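You operate a simulated robot arm through the tools that you are given. There is no shell and no other tool. Be economical: measure what you need, move in short steps, check, and stop when the job is done.

Carry out the task below with a simulated robot arm. There is one attempt and no reset: what you move stays moved.

JOB
Brush the purple and the brown onion bulb clean on the roller and put them back.
Fine: switch the roller on for it and off again; leave the third bulb muddy.
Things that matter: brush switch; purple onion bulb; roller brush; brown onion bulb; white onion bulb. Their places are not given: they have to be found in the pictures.

Only the result counts: the job must be done as asked and must still hold three seconds after the hand-in. Knocking over, shifting, dropping, spilling or breaking anything else fails it.

ROBOT AND FRAMES
A 7-joint arm with a two-finger parallel gripper, fixed in place. Base frame: the origin is at the foot of the arm, x ahead of it, y to its left, z up; the work surface is at about z = 804. Units: mm, rad, N and s.
With the tool pointing down near the work surface it reaches from about 300 to 700 mm from the base axis. Its first joint turns from -1.152 to 1.152 rad. Payload 1.57 kg.
The TCP is the grasp point between the finger pads, 30 mm short of the fingertips. In the tool frame z runs along the fingers and y along their closing line. The gripper opens to 110 mm. The fingers are 24 mm wide and 12 mm thick; the gripper's body (48 by 112 mm) begins 78 mm behind the TCP.
Orientation is that of the tool frame in the base frame, as a unit quaternion [x, y, z, w]. With the fingers straight down and closing along the base's y, the tool's x points along the base's -x, its y along +y and its z along -z.

CONTROLS
- The arm moves only by the tool send_rows. Its argument "commands" is text: rows parted by semicolons, each of 7 numbers parted by spaces: the shift along the tool's x, y, z in units of 150 mm (1.0 is 150 mm), then the turn, a rotation vector about the tool's x, y, z in units of 90 degrees (1.0 is 90 degrees), then the opening in per cent of the stroke, from 0 (shut) to 100 (fully open). In form: dx dy dz rx ry rz claw; .... A call has 1 to 12 rows; each row is the pose to reach, as a shift and turn from the pose commanded when the call began, along the tool's axes at that moment. A call with a number of a shift or a turn outside -1 to 1 is refused whole. A row lasts 0.2 s, in which the tool goes at most 50 mm and 0.15 rad; a call with a longer step from one row to the next is refused whole, and so is a gripper value outside its range. A pose out of reach is approached as far as the arm can. The call stops where the force on the tool passes 40 N (or 10 N more than at its start, if that is more) or the arm is blocked; 0.2 s more then pass. The fingers move at their own pace (about 108 mm/s each) and stop on an object; they squeeze with about 28 N. The grip force told is the motor's: it shows also when the fingers shut on nothing. Time passes only in rows, and 0.2 s behind the last, so rows that repeat a pose let the fingers close. The reply holds the time, the measured pose of the TCP, the force on the tool along the base axes, the opening and the grip force, in the units named above and with some noise.
- Cameras (640 x 400 px; columns grow to the right, rows downward): "scene" is fixed at [157, -385.7, 1392.3]; the picture's right is [0.77, -0.64, 0.00], its down [-0.38, -0.46, -0.80] and it looks along [0.51, 0.62, -0.60] (base axes); focal length 309 px, centre (320, 200). "wrist" rides on the gripper at [-36, 0, -80] in the tool frame; the picture's right is [0.00, -1.00, 0.00], its down [0.97, 0.00, -0.24] and it looks along [0.24, 0.00, 0.97] (tool axes); focal length 218 px, centre (320, 200).
- grab_frame(camera): a new picture of that camera. No time passes.
- probe_pixels(camera, pixels): for up to 12 pixels [column, row] of the newest picture of that camera ("zoom" is the newest enlarged one), the place [x, y, z] in the base frame of the surface seen there, good to about 2 mm, but the place of the scene camera against the robot may be out by one fixed shift of up to 18 mm in any direction. No time passes.
- inspect(camera, box): a new picture of the part [left, top, right, bottom] of that camera's present view, enlarged. No time passes.
- finish_job(): hands the job in; it is judged then, once.

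Keep the steps short. Do not move on a guess: measure, check each grasp and each placing, and mend mistakes. In all there are 80 turns and 54 pictures (those below and enlarged ones count). Leave the gripper open and the arm clear of the work at the hand-in unless told otherwise, and finish with a single line.

The tools are called after "Request:" as name(argument=value, ...) on one line, values as JSON. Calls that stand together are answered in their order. send_rows: Moves the arm, as the interface text tells. Its arguments: {"type":"object","properties":{"commands":{"type":"string"}},"required":["commands"]} The other tools are called the same way: grab_frame (camera) takes a picture; probe_pixels (camera, pixels) gives the place of the surface under pixels of a picture; inspect (camera, box) takes an enlarged picture of a part of a camera's view; finish_job () hands the job in.

At the start:

```text
time_s: 0.0
eef_pos: [400.8, 141.8, 1056.8]
tool_rot: [0.0, 1.0, 0.0, 0.0]
wrist_force: [0.1, 0.9, -0.1]
gripper_width: 110.0
finger_force: 0.0
```

scene: 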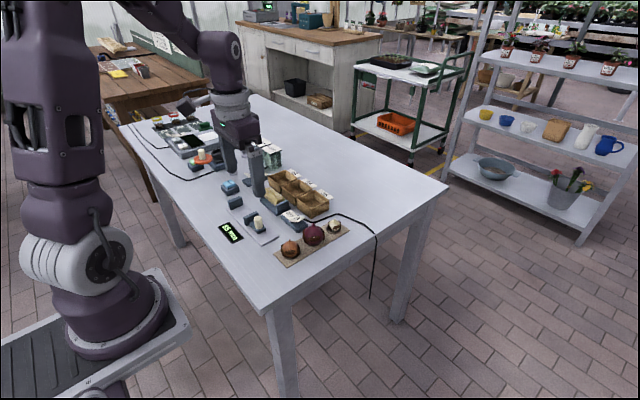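
wrist: 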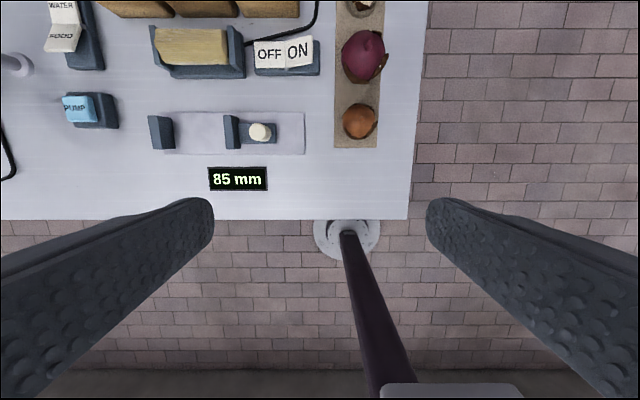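

I see the bulbs on a board at the right, an OFF/ON rocker switch, and a yellow roller. I'll enlarge both views.

Request:
inspect(camera="scene", box=[210, 140, 370, 270])

Request:
inspect(camera="wrist", box=[140, 0, 420, 175])

Request:
probe_pixels(camera="wrist", pixels=[[360, 120], [362, 55], [365, 5], [195, 47], [270, 54], [298, 50], [380, 145], [337, 146], [240, 50], [157, 50], [259, 132], [350, 30]])

```text
3.08 times, centred on (290, 205) of scene
```

zoom: 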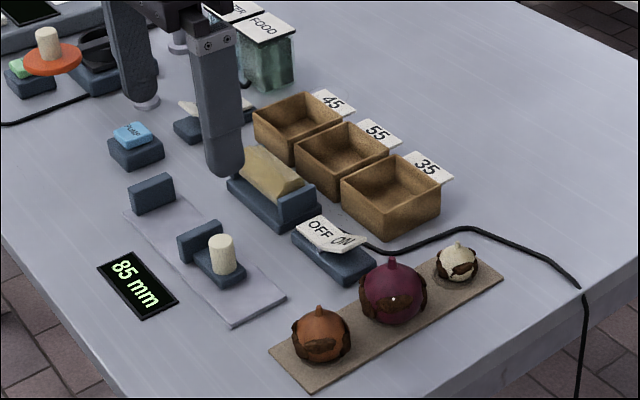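

```text
2.29 times, centred on (280, 88) of wrist
```

zoom: 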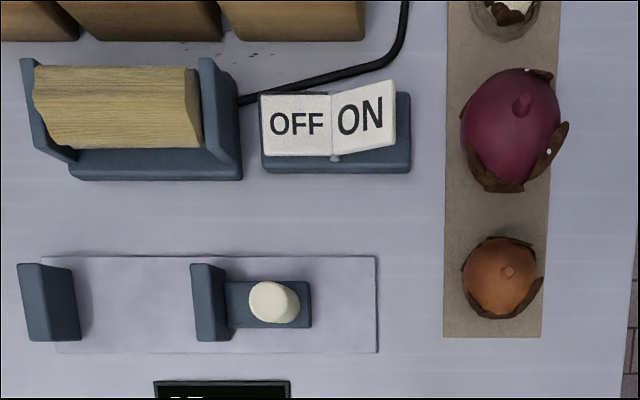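

```text
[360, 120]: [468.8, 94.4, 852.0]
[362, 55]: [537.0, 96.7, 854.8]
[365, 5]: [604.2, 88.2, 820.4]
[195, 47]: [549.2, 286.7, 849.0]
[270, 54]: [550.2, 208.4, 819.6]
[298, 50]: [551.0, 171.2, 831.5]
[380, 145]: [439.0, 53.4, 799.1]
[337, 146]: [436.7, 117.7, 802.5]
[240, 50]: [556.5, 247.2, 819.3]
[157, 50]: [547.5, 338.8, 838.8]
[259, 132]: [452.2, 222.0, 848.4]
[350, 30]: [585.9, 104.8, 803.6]
```

The ON half of the rocker stands up (z≈831), so the roller is off. I'll go above the ON half with the fingers shutting, stopping well above it.

Request:
send_rows(commands="-0.25 0.05 0 0 0 0 0; -0.5 0.1 0 0 0 0 0; -0.75 0.15 0.1 0 0 0 0; -0.98 0.175 0.35 0 0 0 0; -0.98 0.175 0.6 0 0 0 0; -0.98 0.175 0.6 0 0 0 0")

Request:
grab_frame(camera="wrist")

```text
refused: row 4 steps farther than a row can; nothing moved
```

```text
49 pictures are left
```

wrist: 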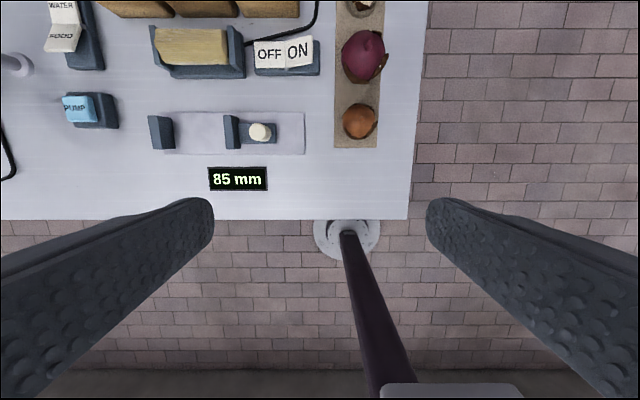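

A step was too long; I'm resending with shorter ones.

Request:
send_rows(commands="-0.25 0.05 0 0 0 0 0; -0.5 0.1 0 0 0 0 0; -0.75 0.15 0 0 0 0 0; -0.98 0.175 0.1 0 0 0 0; -0.98 0.175 0.35 0 0 0 0; -0.98 0.175 0.6 0 0 0 0; -0.98 0.175 0.6 0 0 0 0")

Request:
grab_frame(camera="wrist")

```text
time_s: 1.6
eef_pos: [548.2, 169.7, 967.2]
tool_rot: [-0.001, 1.0, 0.0, 0.001]
wrist_force: [0.2, 0.4, -0.4]
gripper_width: 0.0
finger_force: 21.3
```

```text
48 pictures are left
```

wrist: 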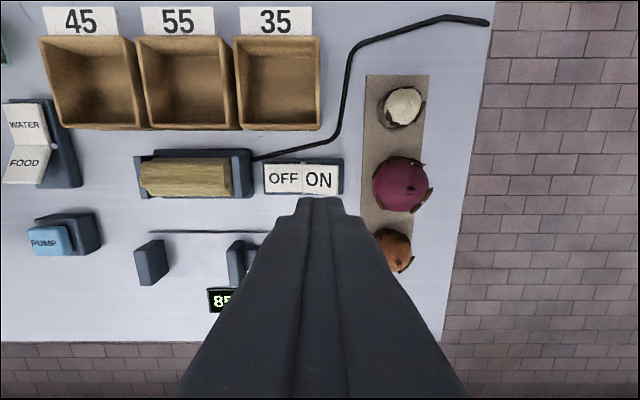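

Request:
inspect(camera="wrist", box=[130, 80, 450, 280])

Request:
probe_pixels(camera="wrist", pixels=[[320, 180], [334, 180], [308, 180], [283, 178], [320, 168], [320, 190], [402, 105], [402, 187], [185, 165], [185, 178], [185, 192], [394, 250]])

```text
2.00 times, centred on (290, 180) of wrist
```

zoom: 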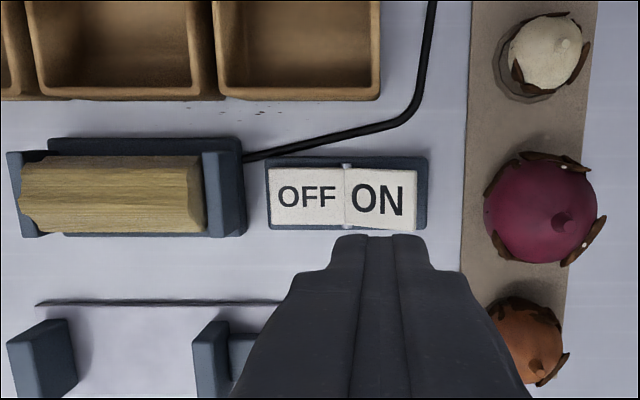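

```text
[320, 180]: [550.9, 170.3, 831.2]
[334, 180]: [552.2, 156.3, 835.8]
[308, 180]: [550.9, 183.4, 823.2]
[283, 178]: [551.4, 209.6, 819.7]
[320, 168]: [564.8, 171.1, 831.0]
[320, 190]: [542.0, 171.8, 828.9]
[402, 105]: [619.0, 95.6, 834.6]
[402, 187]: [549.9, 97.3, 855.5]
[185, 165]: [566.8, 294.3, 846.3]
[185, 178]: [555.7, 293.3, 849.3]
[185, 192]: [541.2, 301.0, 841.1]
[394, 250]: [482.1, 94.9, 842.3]
```

The ON half spans y≈153–186, x≈535–568. I'll press straight down at y≈164, slowly near contact, then lift.

Request:
send_rows(commands="-0.02 -0.04 0.3 0 0 0 0; -0.02 -0.04 0.6 0 0 0 0; -0.02 -0.04 0.66 0 0 0 0; -0.02 -0.04 0.69 0 0 0 0; -0.02 -0.04 0.72 0 0 0 0; -0.02 -0.04 0.75 0 0 0 0; -0.02 -0.04 0.78 0 0 0 0; -0.02 -0.04 0.78 0 0 0 0")

```text
time_s: 3.4
eef_pos: [551.2, 163.7, 851.8]
tool_rot: [0.0, 1.0, 0.0, 0.001]
wrist_force: [1.1, -0.6, 0.3]
gripper_width: 0.0
finger_force: 21.4
```

Reached z≈852 with little force. I'll lift and look.

Request:
send_rows(commands="0 0 -0.3 0 0 0 0; 0 0 -0.6 0 0 0 0; 0 0 -0.8 0 0 0 40; 0 0 -0.8 0 0 0 70")

Request:
inspect(camera="wrist", box=[130, 80, 450, 280])

Request:
inspect(camera="scene", box=[230, 165, 360, 270])

```text
time_s: 4.4
eef_pos: [552.1, 163.7, 972.0]
tool_rot: [0.0, 1.0, 0.0, 0.0]
wrist_force: [0.1, -0.1, -0.1]
gripper_width: 77.2
finger_force: 0.2
```

```text
2.00 times, centred on (290, 180) of wrist
```

zoom: 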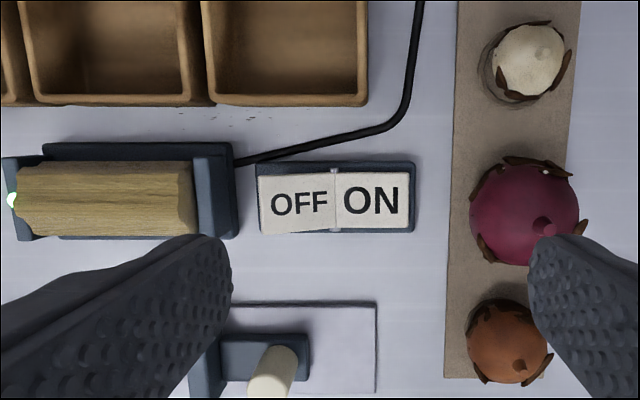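

```text
3.81 times, centred on (295, 218) of scene
```

zoom: 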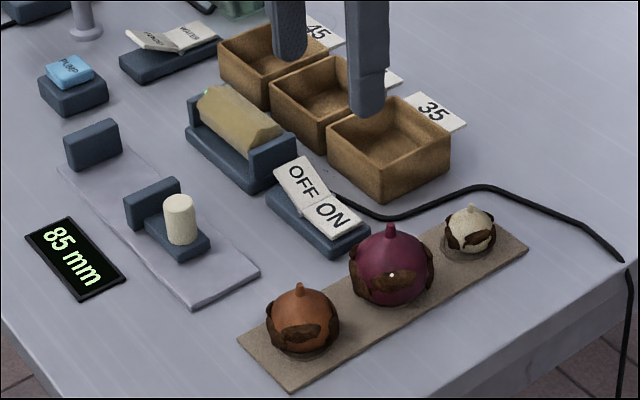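

Switch now shows ON pressed and a green lamp lights at the roller. Next I go above the brown bulb to measure it.

Request:
send_rows(commands="0.2 -0.15 -0.05 0 0 0 100; 0.4 -0.3 -0.05 0 0 0 100; 0.6 -0.45 -0.05 0 0 0 100; 0.7 -0.47 -0.05 0 0 0 100; 0.7 -0.47 -0.05 0 0 0 100")

Request:
inspect(camera="wrist", box=[200, 40, 440, 190])

```text
time_s: 5.6
eef_pos: [447.2, 92.9, 978.3]
tool_rot: [-0.001, 1.0, 0.0, 0.0]
wrist_force: [0.1, 0.0, 0.3]
gripper_width: 109.9
finger_force: 0.0
```

```text
2.67 times, centred on (320, 115) of wrist
```

zoom: 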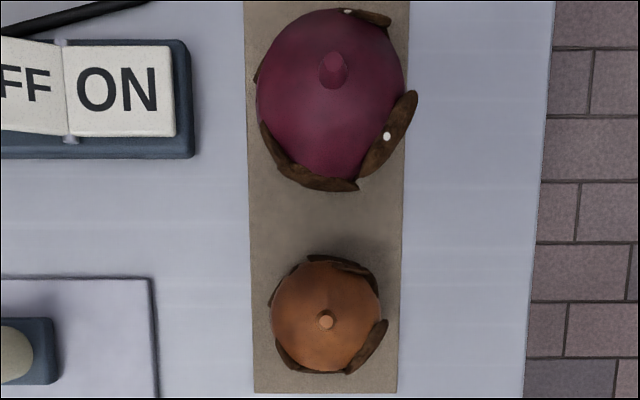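

Request:
probe_pixels(camera="zoom", pixels=[[326, 320], [326, 300], [326, 345], [300, 320], [352, 320], [276, 318], [378, 310], [326, 262], [326, 368], [332, 62], [332, 100], [330, 230]])

Request:
probe_pixels(camera="zoom", pixels=[[262, 100], [400, 80], [330, 14], [330, 170], [280, 320], [372, 320], [255, 385], [395, 385], [330, 385]])

```text
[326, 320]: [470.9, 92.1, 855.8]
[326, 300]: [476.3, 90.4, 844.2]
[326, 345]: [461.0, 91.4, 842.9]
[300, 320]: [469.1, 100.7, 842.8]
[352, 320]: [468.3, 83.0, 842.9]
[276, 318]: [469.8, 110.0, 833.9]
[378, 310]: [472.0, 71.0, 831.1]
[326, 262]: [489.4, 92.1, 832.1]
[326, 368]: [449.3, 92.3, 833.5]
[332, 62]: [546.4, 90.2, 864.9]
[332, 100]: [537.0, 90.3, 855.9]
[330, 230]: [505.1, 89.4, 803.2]
```

```text
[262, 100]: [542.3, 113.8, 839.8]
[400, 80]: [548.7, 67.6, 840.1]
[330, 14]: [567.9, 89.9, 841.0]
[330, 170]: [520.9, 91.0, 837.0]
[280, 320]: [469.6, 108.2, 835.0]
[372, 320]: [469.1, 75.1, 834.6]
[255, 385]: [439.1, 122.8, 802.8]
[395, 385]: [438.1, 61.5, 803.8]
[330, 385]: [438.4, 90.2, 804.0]
```

Brown bulb: centre ≈(469.5, 91.3), radius ≈21, equator ≈825; purple: centre ≈(545, 90.5). I'll go down on the brown bulb, fingers closing along y, tips at ≈813 so its underside sticks out for brushing.

Request:
send_rows(commands="-0.149 -0.011 0.2 0 0 0 100; -0.149 -0.011 0.5 0 0 0 100; -0.149 -0.011 0.75 0 0 0 100; -0.149 -0.011 0.9 0 0 0 100; -0.149 -0.011 0.9 0 0 0 100")

Request:
grab_frame(camera="wrist")

```text
time_s: 6.8
eef_pos: [469.5, 91.5, 843.9]
tool_rot: [0.0, 1.0, 0.0, 0.0]
wrist_force: [0.2, -0.1, 0.0]
gripper_width: 109.9
finger_force: 0.0
```

```text
43 pictures are left
```

wrist: 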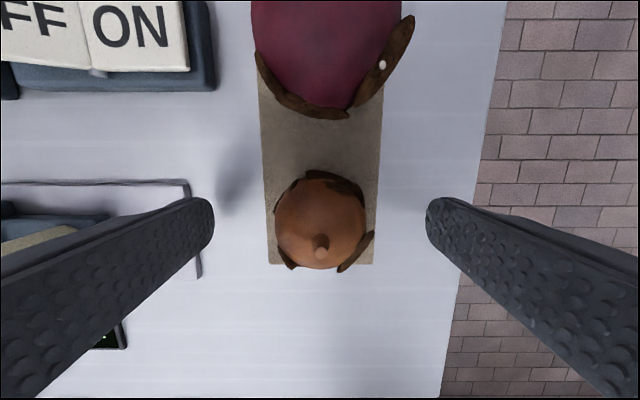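

The bulb is centred between the fingers. Closing.

Request:
send_rows(commands="0 0 0 0 0 0 0; 0 0 0 0 0 0 0; 0 0 0 0 0 0 0; 0 0 0 0 0 0 0")

```text
time_s: 7.8
eef_pos: [470.7, 90.8, 843.3]
tool_rot: [0.0, 1.0, 0.0, 0.0]
wrist_force: [-0.5, -0.1, -0.3]
gripper_width: 43.0
finger_force: 28.4
```

Gripped at 43 mm. Lifting and checking.

Request:
send_rows(commands="0 0 -0.2 0 0 0 0; 0 0 -0.5 0 0 0 0; 0 0 -0.8 0 0 0 0; -0.1 0.3 -0.8 0 0 0 0; -0.2 0.6 -0.8 0 0 0 0; -0.2 0.9 -0.8 0 0 0 0; -0.2 0.9 -0.8 0 0 0 0")

Request:
inspect(camera="scene", box=[220, 140, 360, 270])

Request:
grab_frame(camera="wrist")

```text
time_s: 9.4
eef_pos: [499.7, 225.9, 963.7]
tool_rot: [0.0, 1.0, 0.0, 0.001]
wrist_force: [0.5, -0.2, -0.1]
gripper_width: 43.4
finger_force: 27.9
```

```text
3.08 times, centred on (290, 205) of scene
```

zoom: 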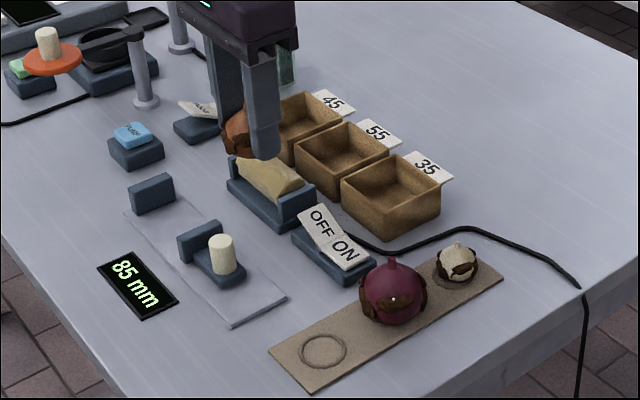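

```text
41 pictures are left
```

wrist: 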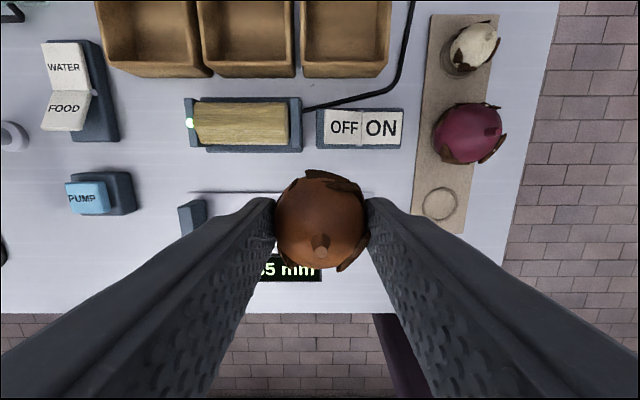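

Held well; its ring seat is visible. Measure the roller and ring from this view.

Request:
probe_pixels(camera="wrist", pixels=[[242, 103], [242, 110], [242, 117], [242, 123], [242, 130], [242, 137], [242, 143], [242, 149], [198, 122], [296, 120], [188, 123], [440, 203]])

Request:
inspect(camera="wrist", box=[160, 80, 480, 280])

```text
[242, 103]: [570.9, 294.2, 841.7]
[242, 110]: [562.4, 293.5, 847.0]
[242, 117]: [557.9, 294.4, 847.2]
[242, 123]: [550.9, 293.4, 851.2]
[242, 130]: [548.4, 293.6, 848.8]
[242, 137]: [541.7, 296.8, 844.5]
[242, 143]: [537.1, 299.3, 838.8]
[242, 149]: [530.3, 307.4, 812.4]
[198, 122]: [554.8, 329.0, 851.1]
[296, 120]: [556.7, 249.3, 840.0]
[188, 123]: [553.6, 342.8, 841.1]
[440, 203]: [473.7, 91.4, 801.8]
```

```text
2.00 times, centred on (320, 180) of wrist
```

zoom: 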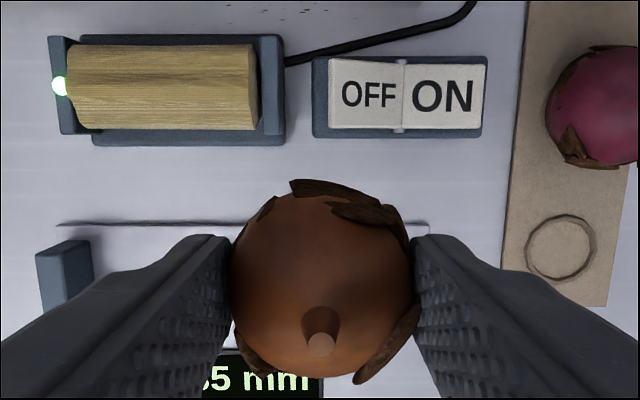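

Roller: axis along y at x≈554, top z≈850, y from 258 to 330. The bulb's bottom sits ≈40 mm under the TCP, so contact is at TCP z≈889. I'll move over it and lower slowly.

Request:
send_rows(commands="-0.15 0.2 0 0 0 0 0; -0.36 0.4 0 0 0 0 0; -0.36 0.447 0.2 0 0 0 0; -0.36 0.447 0.39 0 0 0 0; -0.36 0.447 0.43 0 0 0 0; -0.36 0.447 0.46 0 0 0 0; -0.36 0.447 0.48 0 0 0 0; -0.36 0.447 0.495 0 0 0 0; -0.36 0.447 0.5 0 0 0 0")

Request:
inspect(camera="scene", box=[230, 120, 330, 220])

```text
time_s: 11.4
eef_pos: [553.6, 292.5, 888.6]
tool_rot: [0.0, 1.0, -0.001, 0.0]
wrist_force: [-0.1, 0.3, 9.8]
gripper_width: 42.9
finger_force: 27.4
```

```text
4.00 times, centred on (280, 170) of scene
```

zoom: 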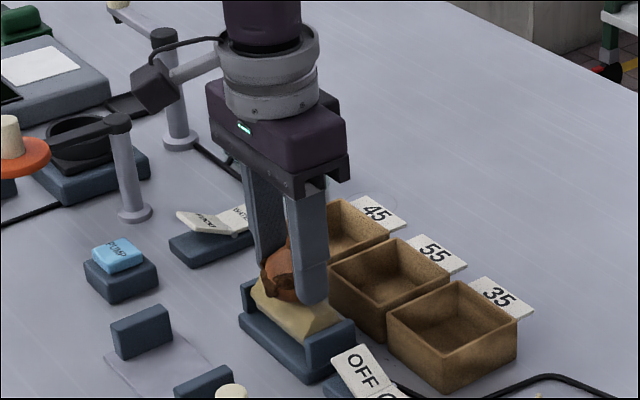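

Touching with ≈10 N. Hold about a second, then look.

Request:
send_rows(commands="0 0 0 0 0 0 0; 0 0 0 0 0 0 0; 0 0 0 0 0 0 0; 0 0 0 0 0 0 0; 0 0 0 0 0 0 0; 0 0 0 0 0 0 0")

Request:
inspect(camera="wrist", box=[240, 140, 400, 280])

Request:
inspect(camera="scene", box=[270, 170, 320, 220])

```text
time_s: 12.8
eef_pos: [553.1, 293.0, 888.8]
tool_rot: [0.0, 1.0, 0.0, -0.001]
wrist_force: [1.7, 0.5, 16.6]
gripper_width: 43.3
finger_force: 28.0
```

```text
2.86 times, centred on (320, 210) of wrist
```

zoom: 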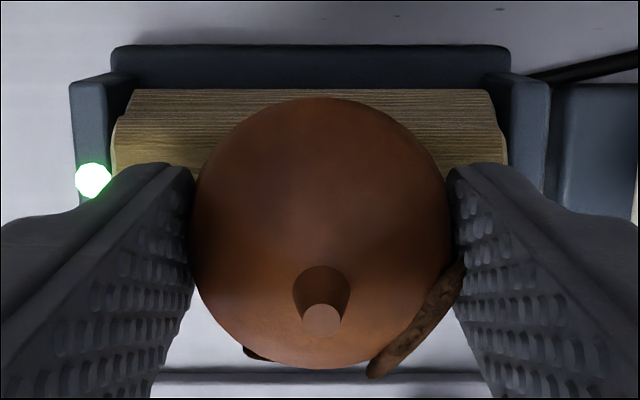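

```text
8.00 times, centred on (295, 195) of scene
```

zoom: 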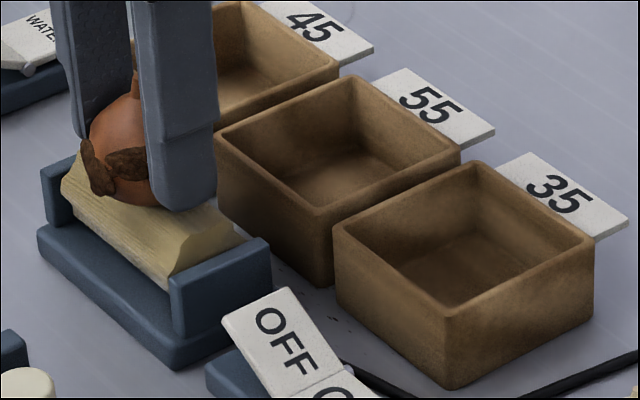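

The far-side mud patches are already gone; two near-side ones remain. Hold on longer to see if these go too.

Request:
send_rows(commands="0 0 0 0 0 0 0; 0 0 0 0 0 0 0; 0 0 0 0 0 0 0; 0 0 0 0 0 0 0; 0 0 0 0 0 0 0; 0 0 0 0 0 0 0; 0 0 0 0 0 0 0; 0 0 0 0 0 0 0")

Request:
inspect(camera="scene", box=[270, 170, 320, 220])

```text
time_s: 14.6
eef_pos: [553.5, 291.8, 888.6]
tool_rot: [0.0, 1.0, 0.0, 0.0]
wrist_force: [0.4, -0.4, 14.7]
gripper_width: 43.2
finger_force: 27.9
```

```text
8.00 times, centred on (295, 195) of scene
```

zoom: 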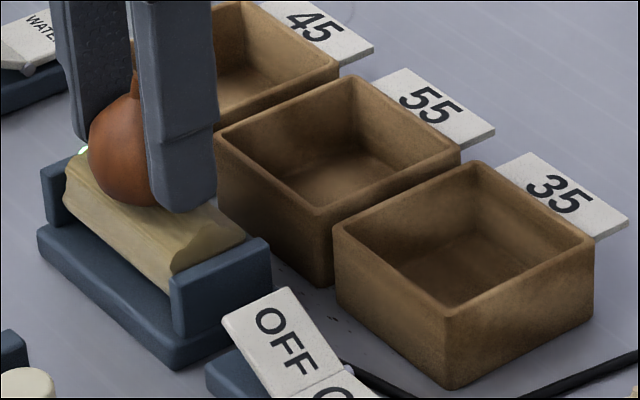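

It is time-based and those have gone. Hold a little more, then lift and back off to inspect both sides.

Request:
send_rows(commands="0 0 0 0 0 0 0; 0 0 0 0 0 0 0; 0 0 0 0 0 0 0; 0 0 0 0 0 0 0; 0 0 -0.2 0 0 0 0; 0 0 -0.5 0 0 0 0; 0.2 -0.2 -0.5 0 0 0 0; 0.36 -0.45 -0.5 0 0 0 0; 0.36 -0.6 -0.5 0 0 0 0; 0.36 -0.6 -0.5 0 0 0 0")

Request:
inspect(camera="scene", box=[240, 130, 340, 230])

Request:
grab_frame(camera="wrist")

```text
time_s: 16.8
eef_pos: [499.5, 202.2, 964.0]
tool_rot: [0.0, 1.0, 0.0, 0.0]
wrist_force: [0.8, -1.1, -0.9]
gripper_width: 43.0
finger_force: 28.6
```

```text
4.00 times, centred on (290, 180) of scene
```

zoom: 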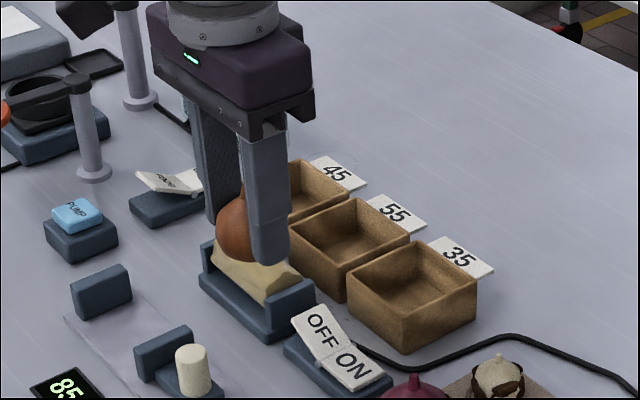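

```text
34 pictures are left
```

wrist: 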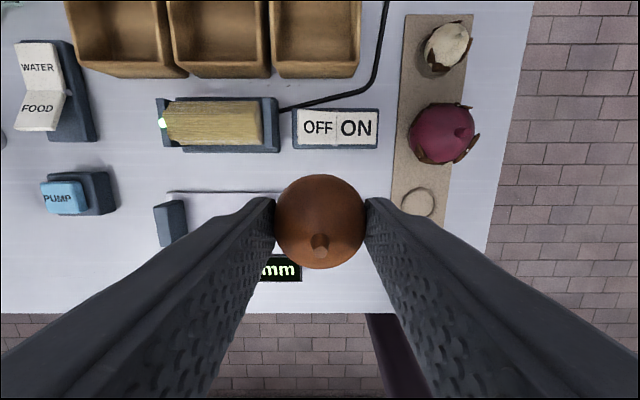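

The brown bulb looks clean. Now I measure its ring seat.

Request:
inspect(camera="wrist", box=[376, 160, 456, 240])

```text
5.00 times, centred on (416, 200) of wrist
```

zoom: 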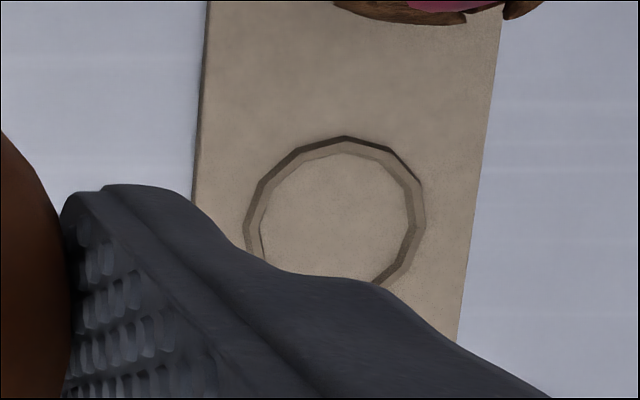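

Request:
probe_pixels(camera="zoom", pixels=[[246, 215], [424, 205], [345, 138], [385, 285], [340, 155], [335, 215], [265, 255], [412, 170], [262, 180], [390, 160]])

```text
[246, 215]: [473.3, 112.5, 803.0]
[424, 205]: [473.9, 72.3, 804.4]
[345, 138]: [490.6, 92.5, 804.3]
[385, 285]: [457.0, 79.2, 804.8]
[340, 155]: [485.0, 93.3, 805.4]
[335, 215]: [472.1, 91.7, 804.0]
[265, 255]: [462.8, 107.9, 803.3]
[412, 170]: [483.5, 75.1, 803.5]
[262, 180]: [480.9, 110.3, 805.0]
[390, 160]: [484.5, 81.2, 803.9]
```

The ring centre ≈(470.5, 92) matches the pick-up point. I reverse the moves exactly to the grasp pose.

Request:
send_rows(commands="0.1 -0.25 0 0 0 0 0; 0.2 -0.5 0 0 0 0 0; 0.2 -0.747 0 0 0 0 0; 0.2 -0.747 0.25 0 0 0 0; 0.2 -0.747 0.5 0 0 0 0; 0.2 -0.747 0.7 0 0 0 0; 0.2 -0.747 0.76 0 0 0 0; 0.2 -0.747 0.8 0 0 0 0; 0.2 -0.747 0.8 0 0 0 0")

```text
time_s: 18.8
eef_pos: [468.2, 91.4, 843.1]
tool_rot: [0.0, 1.0, 0.001, 0.0]
wrist_force: [0.8, 0.3, 0.0]
gripper_width: 43.6
finger_force: 27.4
```

Back at the grasp pose, no contact force yet. I lower 1.5 mm and look at the force.

Request:
send_rows(commands="-0.007 0 0.005 0 0 0 0; -0.007 0 0.01 0 0 0 0; -0.007 0 0.01 0 0 0 0")

Request:
inspect(camera="scene", box=[260, 200, 360, 270])

```text
time_s: 19.6
eef_pos: [469.8, 91.4, 842.2]
tool_rot: [-0.001, 1.0, 0.0, 0.0]
wrist_force: [-3.0, 0.1, 17.7]
gripper_width: 43.1
finger_force: 27.9
```

```text
5.71 times, centred on (310, 235) of scene
```

zoom: 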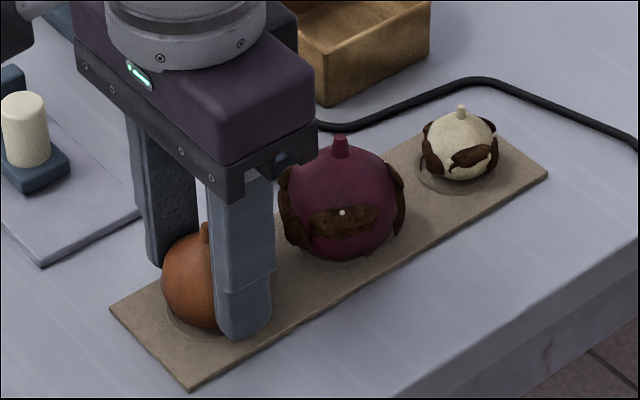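

It touches the seat (17 N). Opening, then rising straight up.

Request:
send_rows(commands="0 0 -0.007 0 0 0 60; 0 0 -0.007 0 0 0 100; 0 0 -0.007 0 0 0 100; 0 0 -0.2 0 0 0 100; 0 0 -0.5 0 0 0 100; 0 0 -0.8 0 0 0 100; -0.2 0 -0.95 0 0 0 100; -0.35 0 -0.95 0 0 0 100; -0.35 0 -0.95 0 0 0 100")

Request:
inspect(camera="wrist", box=[200, 60, 440, 210])

Request:
inspect(camera="scene", box=[260, 200, 360, 270])

```text
time_s: 21.6
eef_pos: [522.7, 91.6, 985.3]
tool_rot: [0.0, 1.0, 0.0, 0.0]
wrist_force: [-0.4, -0.1, -0.2]
gripper_width: 110.0
finger_force: 0.1
```

```text
2.67 times, centred on (320, 135) of wrist
```

zoom: 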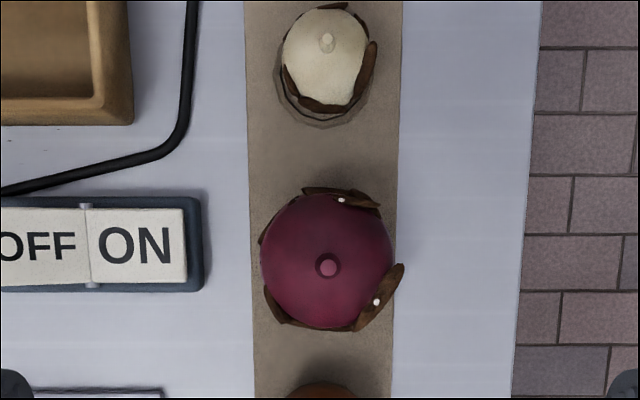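

```text
5.71 times, centred on (310, 235) of scene
```

zoom: 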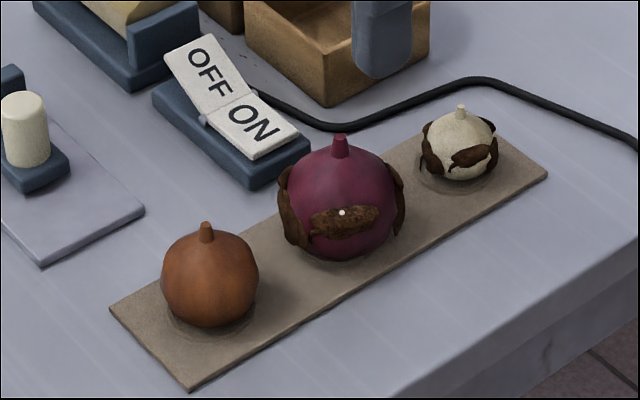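

Brown is clean and seated in its ring. Now measure the purple bulb.

Request:
inspect(camera="wrist", box=[270, 110, 370, 200])

Request:
probe_pixels(camera="wrist", pixels=[[322, 159], [300, 159], [344, 159], [322, 137], [322, 181], [322, 150], [310, 159], [334, 159], [298, 165], [346, 165]])

```text
4.44 times, centred on (320, 155) of wrist
```

zoom: 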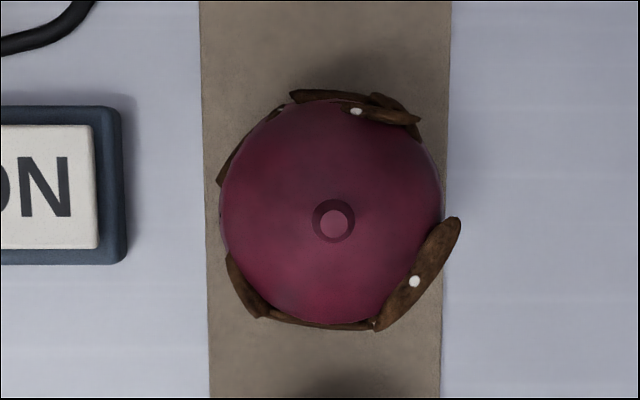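

```text
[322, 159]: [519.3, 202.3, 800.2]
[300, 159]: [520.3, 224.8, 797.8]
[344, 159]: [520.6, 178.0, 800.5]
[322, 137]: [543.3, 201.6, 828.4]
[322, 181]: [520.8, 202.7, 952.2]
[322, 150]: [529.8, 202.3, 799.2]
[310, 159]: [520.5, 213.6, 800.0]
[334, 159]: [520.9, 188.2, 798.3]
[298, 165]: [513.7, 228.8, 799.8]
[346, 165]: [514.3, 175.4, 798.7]
```

Those readings refer to an older full frame; probing the new zoom instead.

Request:
probe_pixels(camera="zoom", pixels=[[334, 223], [334, 150], [334, 290], [260, 223], [400, 223], [226, 220], [436, 200], [334, 112], [334, 318], [334, 345], [370, 223], [295, 223]])

```text
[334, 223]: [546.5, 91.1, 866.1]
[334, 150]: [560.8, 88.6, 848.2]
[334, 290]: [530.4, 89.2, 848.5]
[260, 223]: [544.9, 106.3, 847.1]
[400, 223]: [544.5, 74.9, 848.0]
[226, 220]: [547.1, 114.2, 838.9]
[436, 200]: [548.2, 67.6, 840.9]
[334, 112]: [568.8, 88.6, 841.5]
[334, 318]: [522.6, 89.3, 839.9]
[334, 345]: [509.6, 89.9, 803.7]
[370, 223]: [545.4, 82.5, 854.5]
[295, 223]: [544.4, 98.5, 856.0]
```

Purple: centre ≈(545.7, 90.8), radius ≈26. The switch edge is at y≈150, so I limit the opening to 77 mm and stop at TCP z≈848.

Request:
send_rows(commands="-0.153 -0.005 0 0 0 0 70; -0.153 -0.005 0.2 0 0 0 70; -0.153 -0.005 0.45 0 0 0 70; -0.153 -0.005 0.7 0 0 0 70; -0.153 -0.005 0.85 0 0 0 70; -0.153 -0.005 0.915 0 0 0 70; -0.153 -0.005 0.915 0 0 0 70")

Request:
grab_frame(camera="wrist")

```text
time_s: 23.2
eef_pos: [546.1, 90.7, 847.5]
tool_rot: [0.0, 1.0, 0.0, 0.0]
wrist_force: [0.0, 0.1, -0.4]
gripper_width: 76.9
finger_force: 0.1
```

```text
28 pictures are left
```

wrist: 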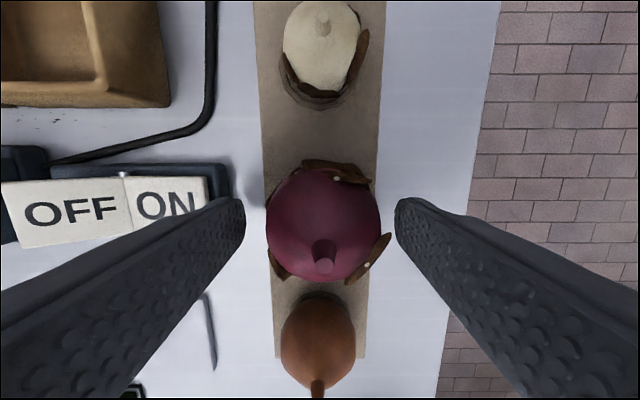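

Centred between the fingers with the switch clear. Closing, then lifting straight up.

Request:
send_rows(commands="0 0 0 0 0 0 0; 0 0 0 0 0 0 0; 0 0 0 0 0 0 0; 0 0 -0.05 0 0 0 0; 0 0 -0.3 0 0 0 0; 0 0 -0.6 0 0 0 0; 0 0 -0.8 0 0 0 0; 0 0.3 -0.8 0 0 0 0; 0 0.6 -0.8 0 0 0 0; 0 0.9 -0.8 0 0 0 0; 0 0.9 -0.8 0 0 0 0")

Request:
grab_frame(camera="wrist")

Request:
inspect(camera="scene", box=[240, 130, 370, 270])

```text
time_s: 25.6
eef_pos: [546.8, 225.3, 967.9]
tool_rot: [0.001, 1.0, 0.0, 0.0]
wrist_force: [0.0, -0.7, -1.6]
gripper_width: 53.7
finger_force: 27.7
```

```text
27 pictures are left
```

wrist: 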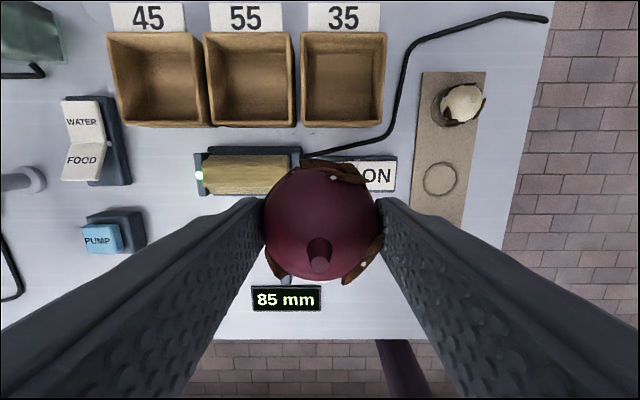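

```text
2.86 times, centred on (305, 200) of scene
```

zoom: 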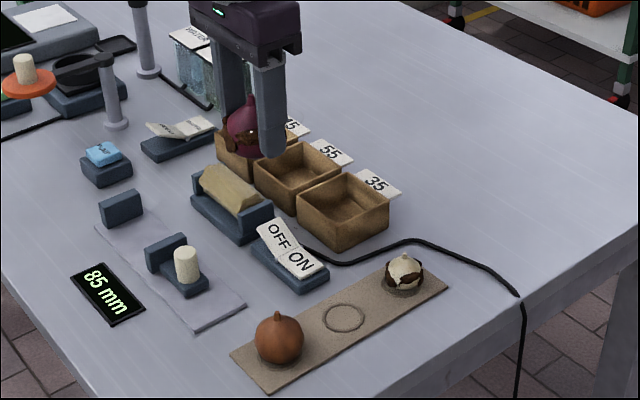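

Purple held securely. Contact on the roller should be at TCP z≈892.5. Moving over and lowering slowly.

Request:
send_rows(commands="-0.03 0.25 0 0 0 0 0; -0.05 0.45 0 0 0 0 0; -0.05 0.45 0.2 0 0 0 0; -0.05 0.45 0.4 0 0 0 0; -0.05 0.45 0.45 0 0 0 0; -0.05 0.45 0.48 0 0 0 0; -0.05 0.45 0.495 0 0 0 0; -0.05 0.45 0.502 0 0 0 0; -0.05 0.45 0.502 0 0 0 0")

```text
time_s: 27.6
eef_pos: [552.8, 292.0, 892.3]
tool_rot: [0.0, 1.0, -0.001, 0.0]
wrist_force: [-0.3, 0.1, 2.7]
gripper_width: 53.5
finger_force: 27.7
```

Only light contact; press about 1 mm more and hold.

Request:
send_rows(commands="0 0 0.004 0 0 0 0; 0 0 0.007 0 0 0 0; 0 0 0.007 0 0 0 0; 0 0 0.007 0 0 0 0; 0 0 0.007 0 0 0 0; 0 0 0.007 0 0 0 0; 0 0 0.007 0 0 0 0; 0 0 0.007 0 0 0 0; 0 0 0.007 0 0 0 0; 0 0 0.007 0 0 0 0; 0 0 0.007 0 0 0 0; 0 0 0.007 0 0 0 0")

Request:
inspect(camera="scene", box=[265, 165, 325, 225])

Request:
inspect(camera="wrist", box=[220, 140, 420, 290])

```text
time_s: 30.2
eef_pos: [552.2, 292.1, 891.5]
tool_rot: [0.0, 1.0, 0.0, 0.0]
wrist_force: [1.1, -0.2, 19.5]
gripper_width: 53.7
finger_force: 28.1
```

```text
6.67 times, centred on (295, 195) of scene
```

zoom: 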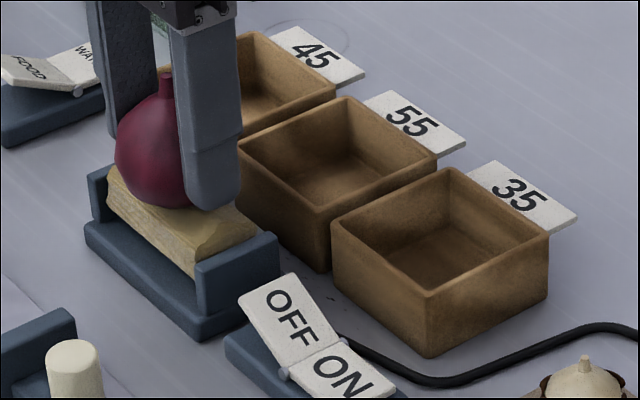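

```text
2.67 times, centred on (320, 215) of wrist
```

zoom: 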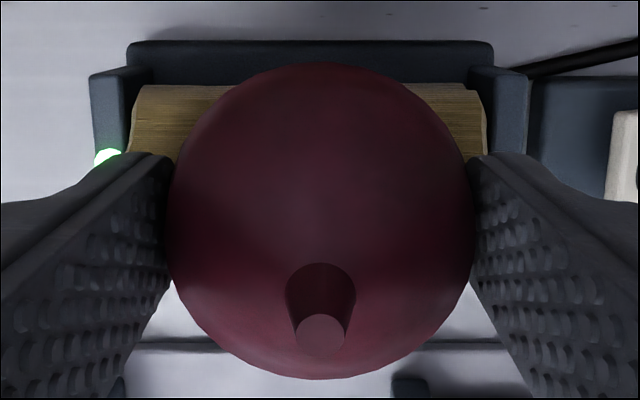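

Looks clean already. Hold another second for margin, then lift and move back part-way.

Request:
send_rows(commands="0 0 0 0 0 0 0; 0 0 0 0 0 0 0; 0 0 0 0 0 0 0; 0 0 0 0 0 0 0; 0 0 0 0 0 0 0; 0 0 0 0 0 0 0; 0 0 -0.25 0 0 0 0; 0 0 -0.509 0 0 0 0; 0.05 -0.25 -0.509 0 0 0 0; 0.05 -0.5 -0.509 0 0 0 0; 0.05 -0.75 -0.509 0 0 0 0; 0.05 -0.75 -0.509 0 0 0 0")

Request:
inspect(camera="scene", box=[250, 130, 350, 230])

Request:
grab_frame(camera="wrist")

```text
time_s: 32.8
eef_pos: [545.8, 180.3, 967.2]
tool_rot: [0.0, 1.0, 0.0, -0.001]
wrist_force: [0.3, 0.1, -0.5]
gripper_width: 53.6
finger_force: 28.2
```

```text
4.00 times, centred on (300, 180) of scene
```

zoom: 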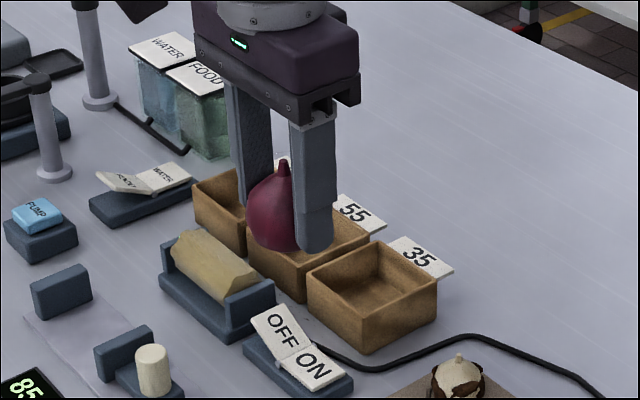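

```text
22 pictures are left
```

wrist: 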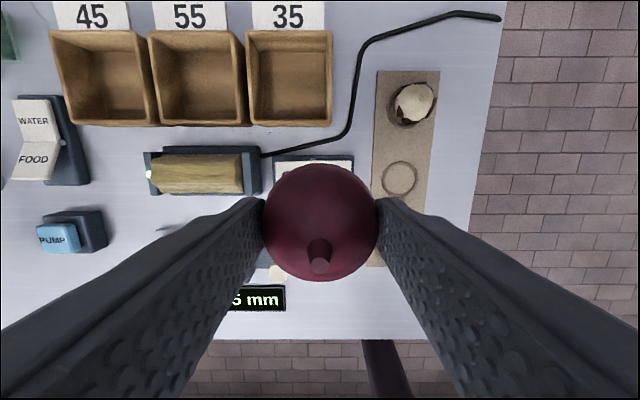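

Purple is clean. Check the ring (edges near (382..418, 178)) before returning.

Request:
probe_pixels(camera="wrist", pixels=[[382, 178], [417, 178], [400, 161], [400, 196], [400, 178]])

Request:
send_rows(commands="0 -0.3 0 0 0 0 0; 0 -0.6 0 0 0 0 0; 0 -0.6 0.25 0 0 0 0; 0 -0.6 0.5 0 0 0 0; 0 -0.6 0.7 0 0 0 0; 0 -0.6 0.77 0 0 0 0; 0 -0.6 0.79 0 0 0 0; 0 -0.6 0.8 0 0 0 0; 0 -0.6 0.8 0 0 0 0")

```text
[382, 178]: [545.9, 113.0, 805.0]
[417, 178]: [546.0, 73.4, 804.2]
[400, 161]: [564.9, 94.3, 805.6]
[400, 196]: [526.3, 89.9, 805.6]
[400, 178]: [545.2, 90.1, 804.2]
```

```text
time_s: 34.8
eef_pos: [545.0, 89.6, 846.8]
tool_rot: [0.0, 1.0, 0.0, 0.0]
wrist_force: [-0.5, 0.6, -1.3]
gripper_width: 53.5
finger_force: 28.5
```

Ring centre ≈(545.6, 92), matching. Lower until contact shows.

Request:
send_rows(commands="0 0.004 0.005 0 0 0 0; 0 0.004 0.01 0 0 0 0; 0 0.004 0.01 0 0 0 0")

```text
time_s: 35.6
eef_pos: [546.5, 89.8, 845.7]
tool_rot: [0.0, 1.0, 0.0, 0.001]
wrist_force: [-2.6, -0.1, 8.4]
gripper_width: 53.6
finger_force: 28.4
```

Touching (8 N). Open to 77 mm only, then rise.

Request:
send_rows(commands="0 0 0 0 0 0 60; 0 0 0 0 0 0 70; 0 0 0 0 0 0 70; 0 0 -0.2 0 0 0 70; 0 0 -0.5 0 0 0 70; 0 0 -0.8 0 0 0 70; 0 0 -0.9 0 0 0 70; 0 0 -0.9 0 0 0 70")

Request:
inspect(camera="scene", box=[260, 190, 360, 270])

```text
time_s: 37.4
eef_pos: [545.0, 90.5, 980.8]
tool_rot: [0.0, 1.0, 0.0, 0.0]
wrist_force: [-0.1, 0.4, 0.0]
gripper_width: 77.0
finger_force: 0.1
```

```text
5.00 times, centred on (310, 230) of scene
```

zoom: 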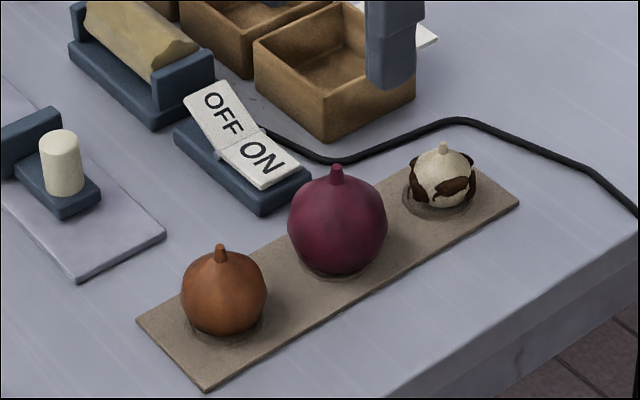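

Both seated, clean; white still muddy. Now shut the fingers, move above the OFF half (551, 210) and press.

Request:
send_rows(commands="0 0.25 0 0 0 0 0; -0.04 0.5 0 0 0 0 0; -0.04 0.797 0 0 0 0 0; -0.04 0.797 0.2 0 0 0 0; -0.04 0.797 0.45 0 0 0 0; -0.04 0.797 0.69 0 0 0 0; -0.04 0.797 0.75 0 0 0 0; -0.04 0.797 0.78 0 0 0 0; -0.04 0.797 0.81 0 0 0 0; -0.04 0.797 0.84 0 0 0 0; -0.04 0.797 0.862 0 0 0 0; -0.04 0.797 0.862 0 0 0 0")

Request:
send_rows(commands="0 0 -0.3 0 0 0 0; 0 0 -0.6 0 0 0 0; 0.2 0 -0.85 0 0 0 40; 0.5 0 -0.9 0 0 0 100; 0.7 0 -0.9 0 0 0 100; 0.7 0 -0.9 0 0 0 100")

Request:
grab_frame(camera="wrist")

Request:
inspect(camera="scene", box=[240, 165, 360, 270])

```text
time_s: 40.0
eef_pos: [551.7, 210.8, 851.7]
tool_rot: [0.0, 1.0, 0.001, 0.001]
wrist_force: [-0.4, -0.4, 0.6]
gripper_width: 0.0
finger_force: 21.4
```

```text
time_s: 41.4
eef_pos: [445.5, 209.5, 988.6]
tool_rot: [0.0, 1.0, 0.0, 0.0]
wrist_force: [-0.1, -0.5, -0.2]
gripper_width: 109.9
finger_force: 0.1
```

```text
20 pictures are left
```

wrist: 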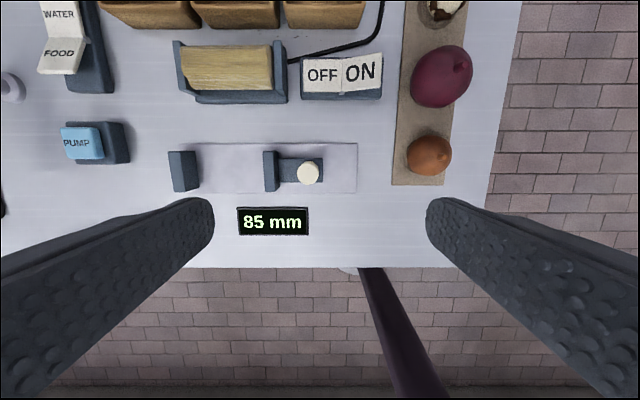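

```text
3.81 times, centred on (300, 218) of scene
```

zoom: 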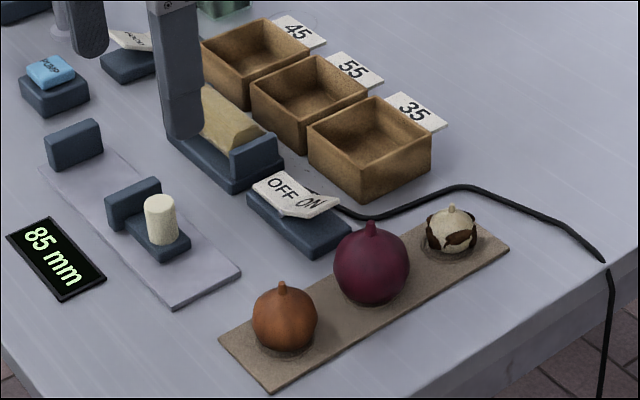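

The OFF half is pressed and the lamp is dark. Both bulbs are clean in their rings, the white one is still muddy, and the arm is clear with the gripper open. Handing in.

Request:
finish_job()

```text
The job is handed in.
```

The purple and brown bulbs were brushed clean and put back in their rings, the roller is switched off again, and the white bulb is still muddy.
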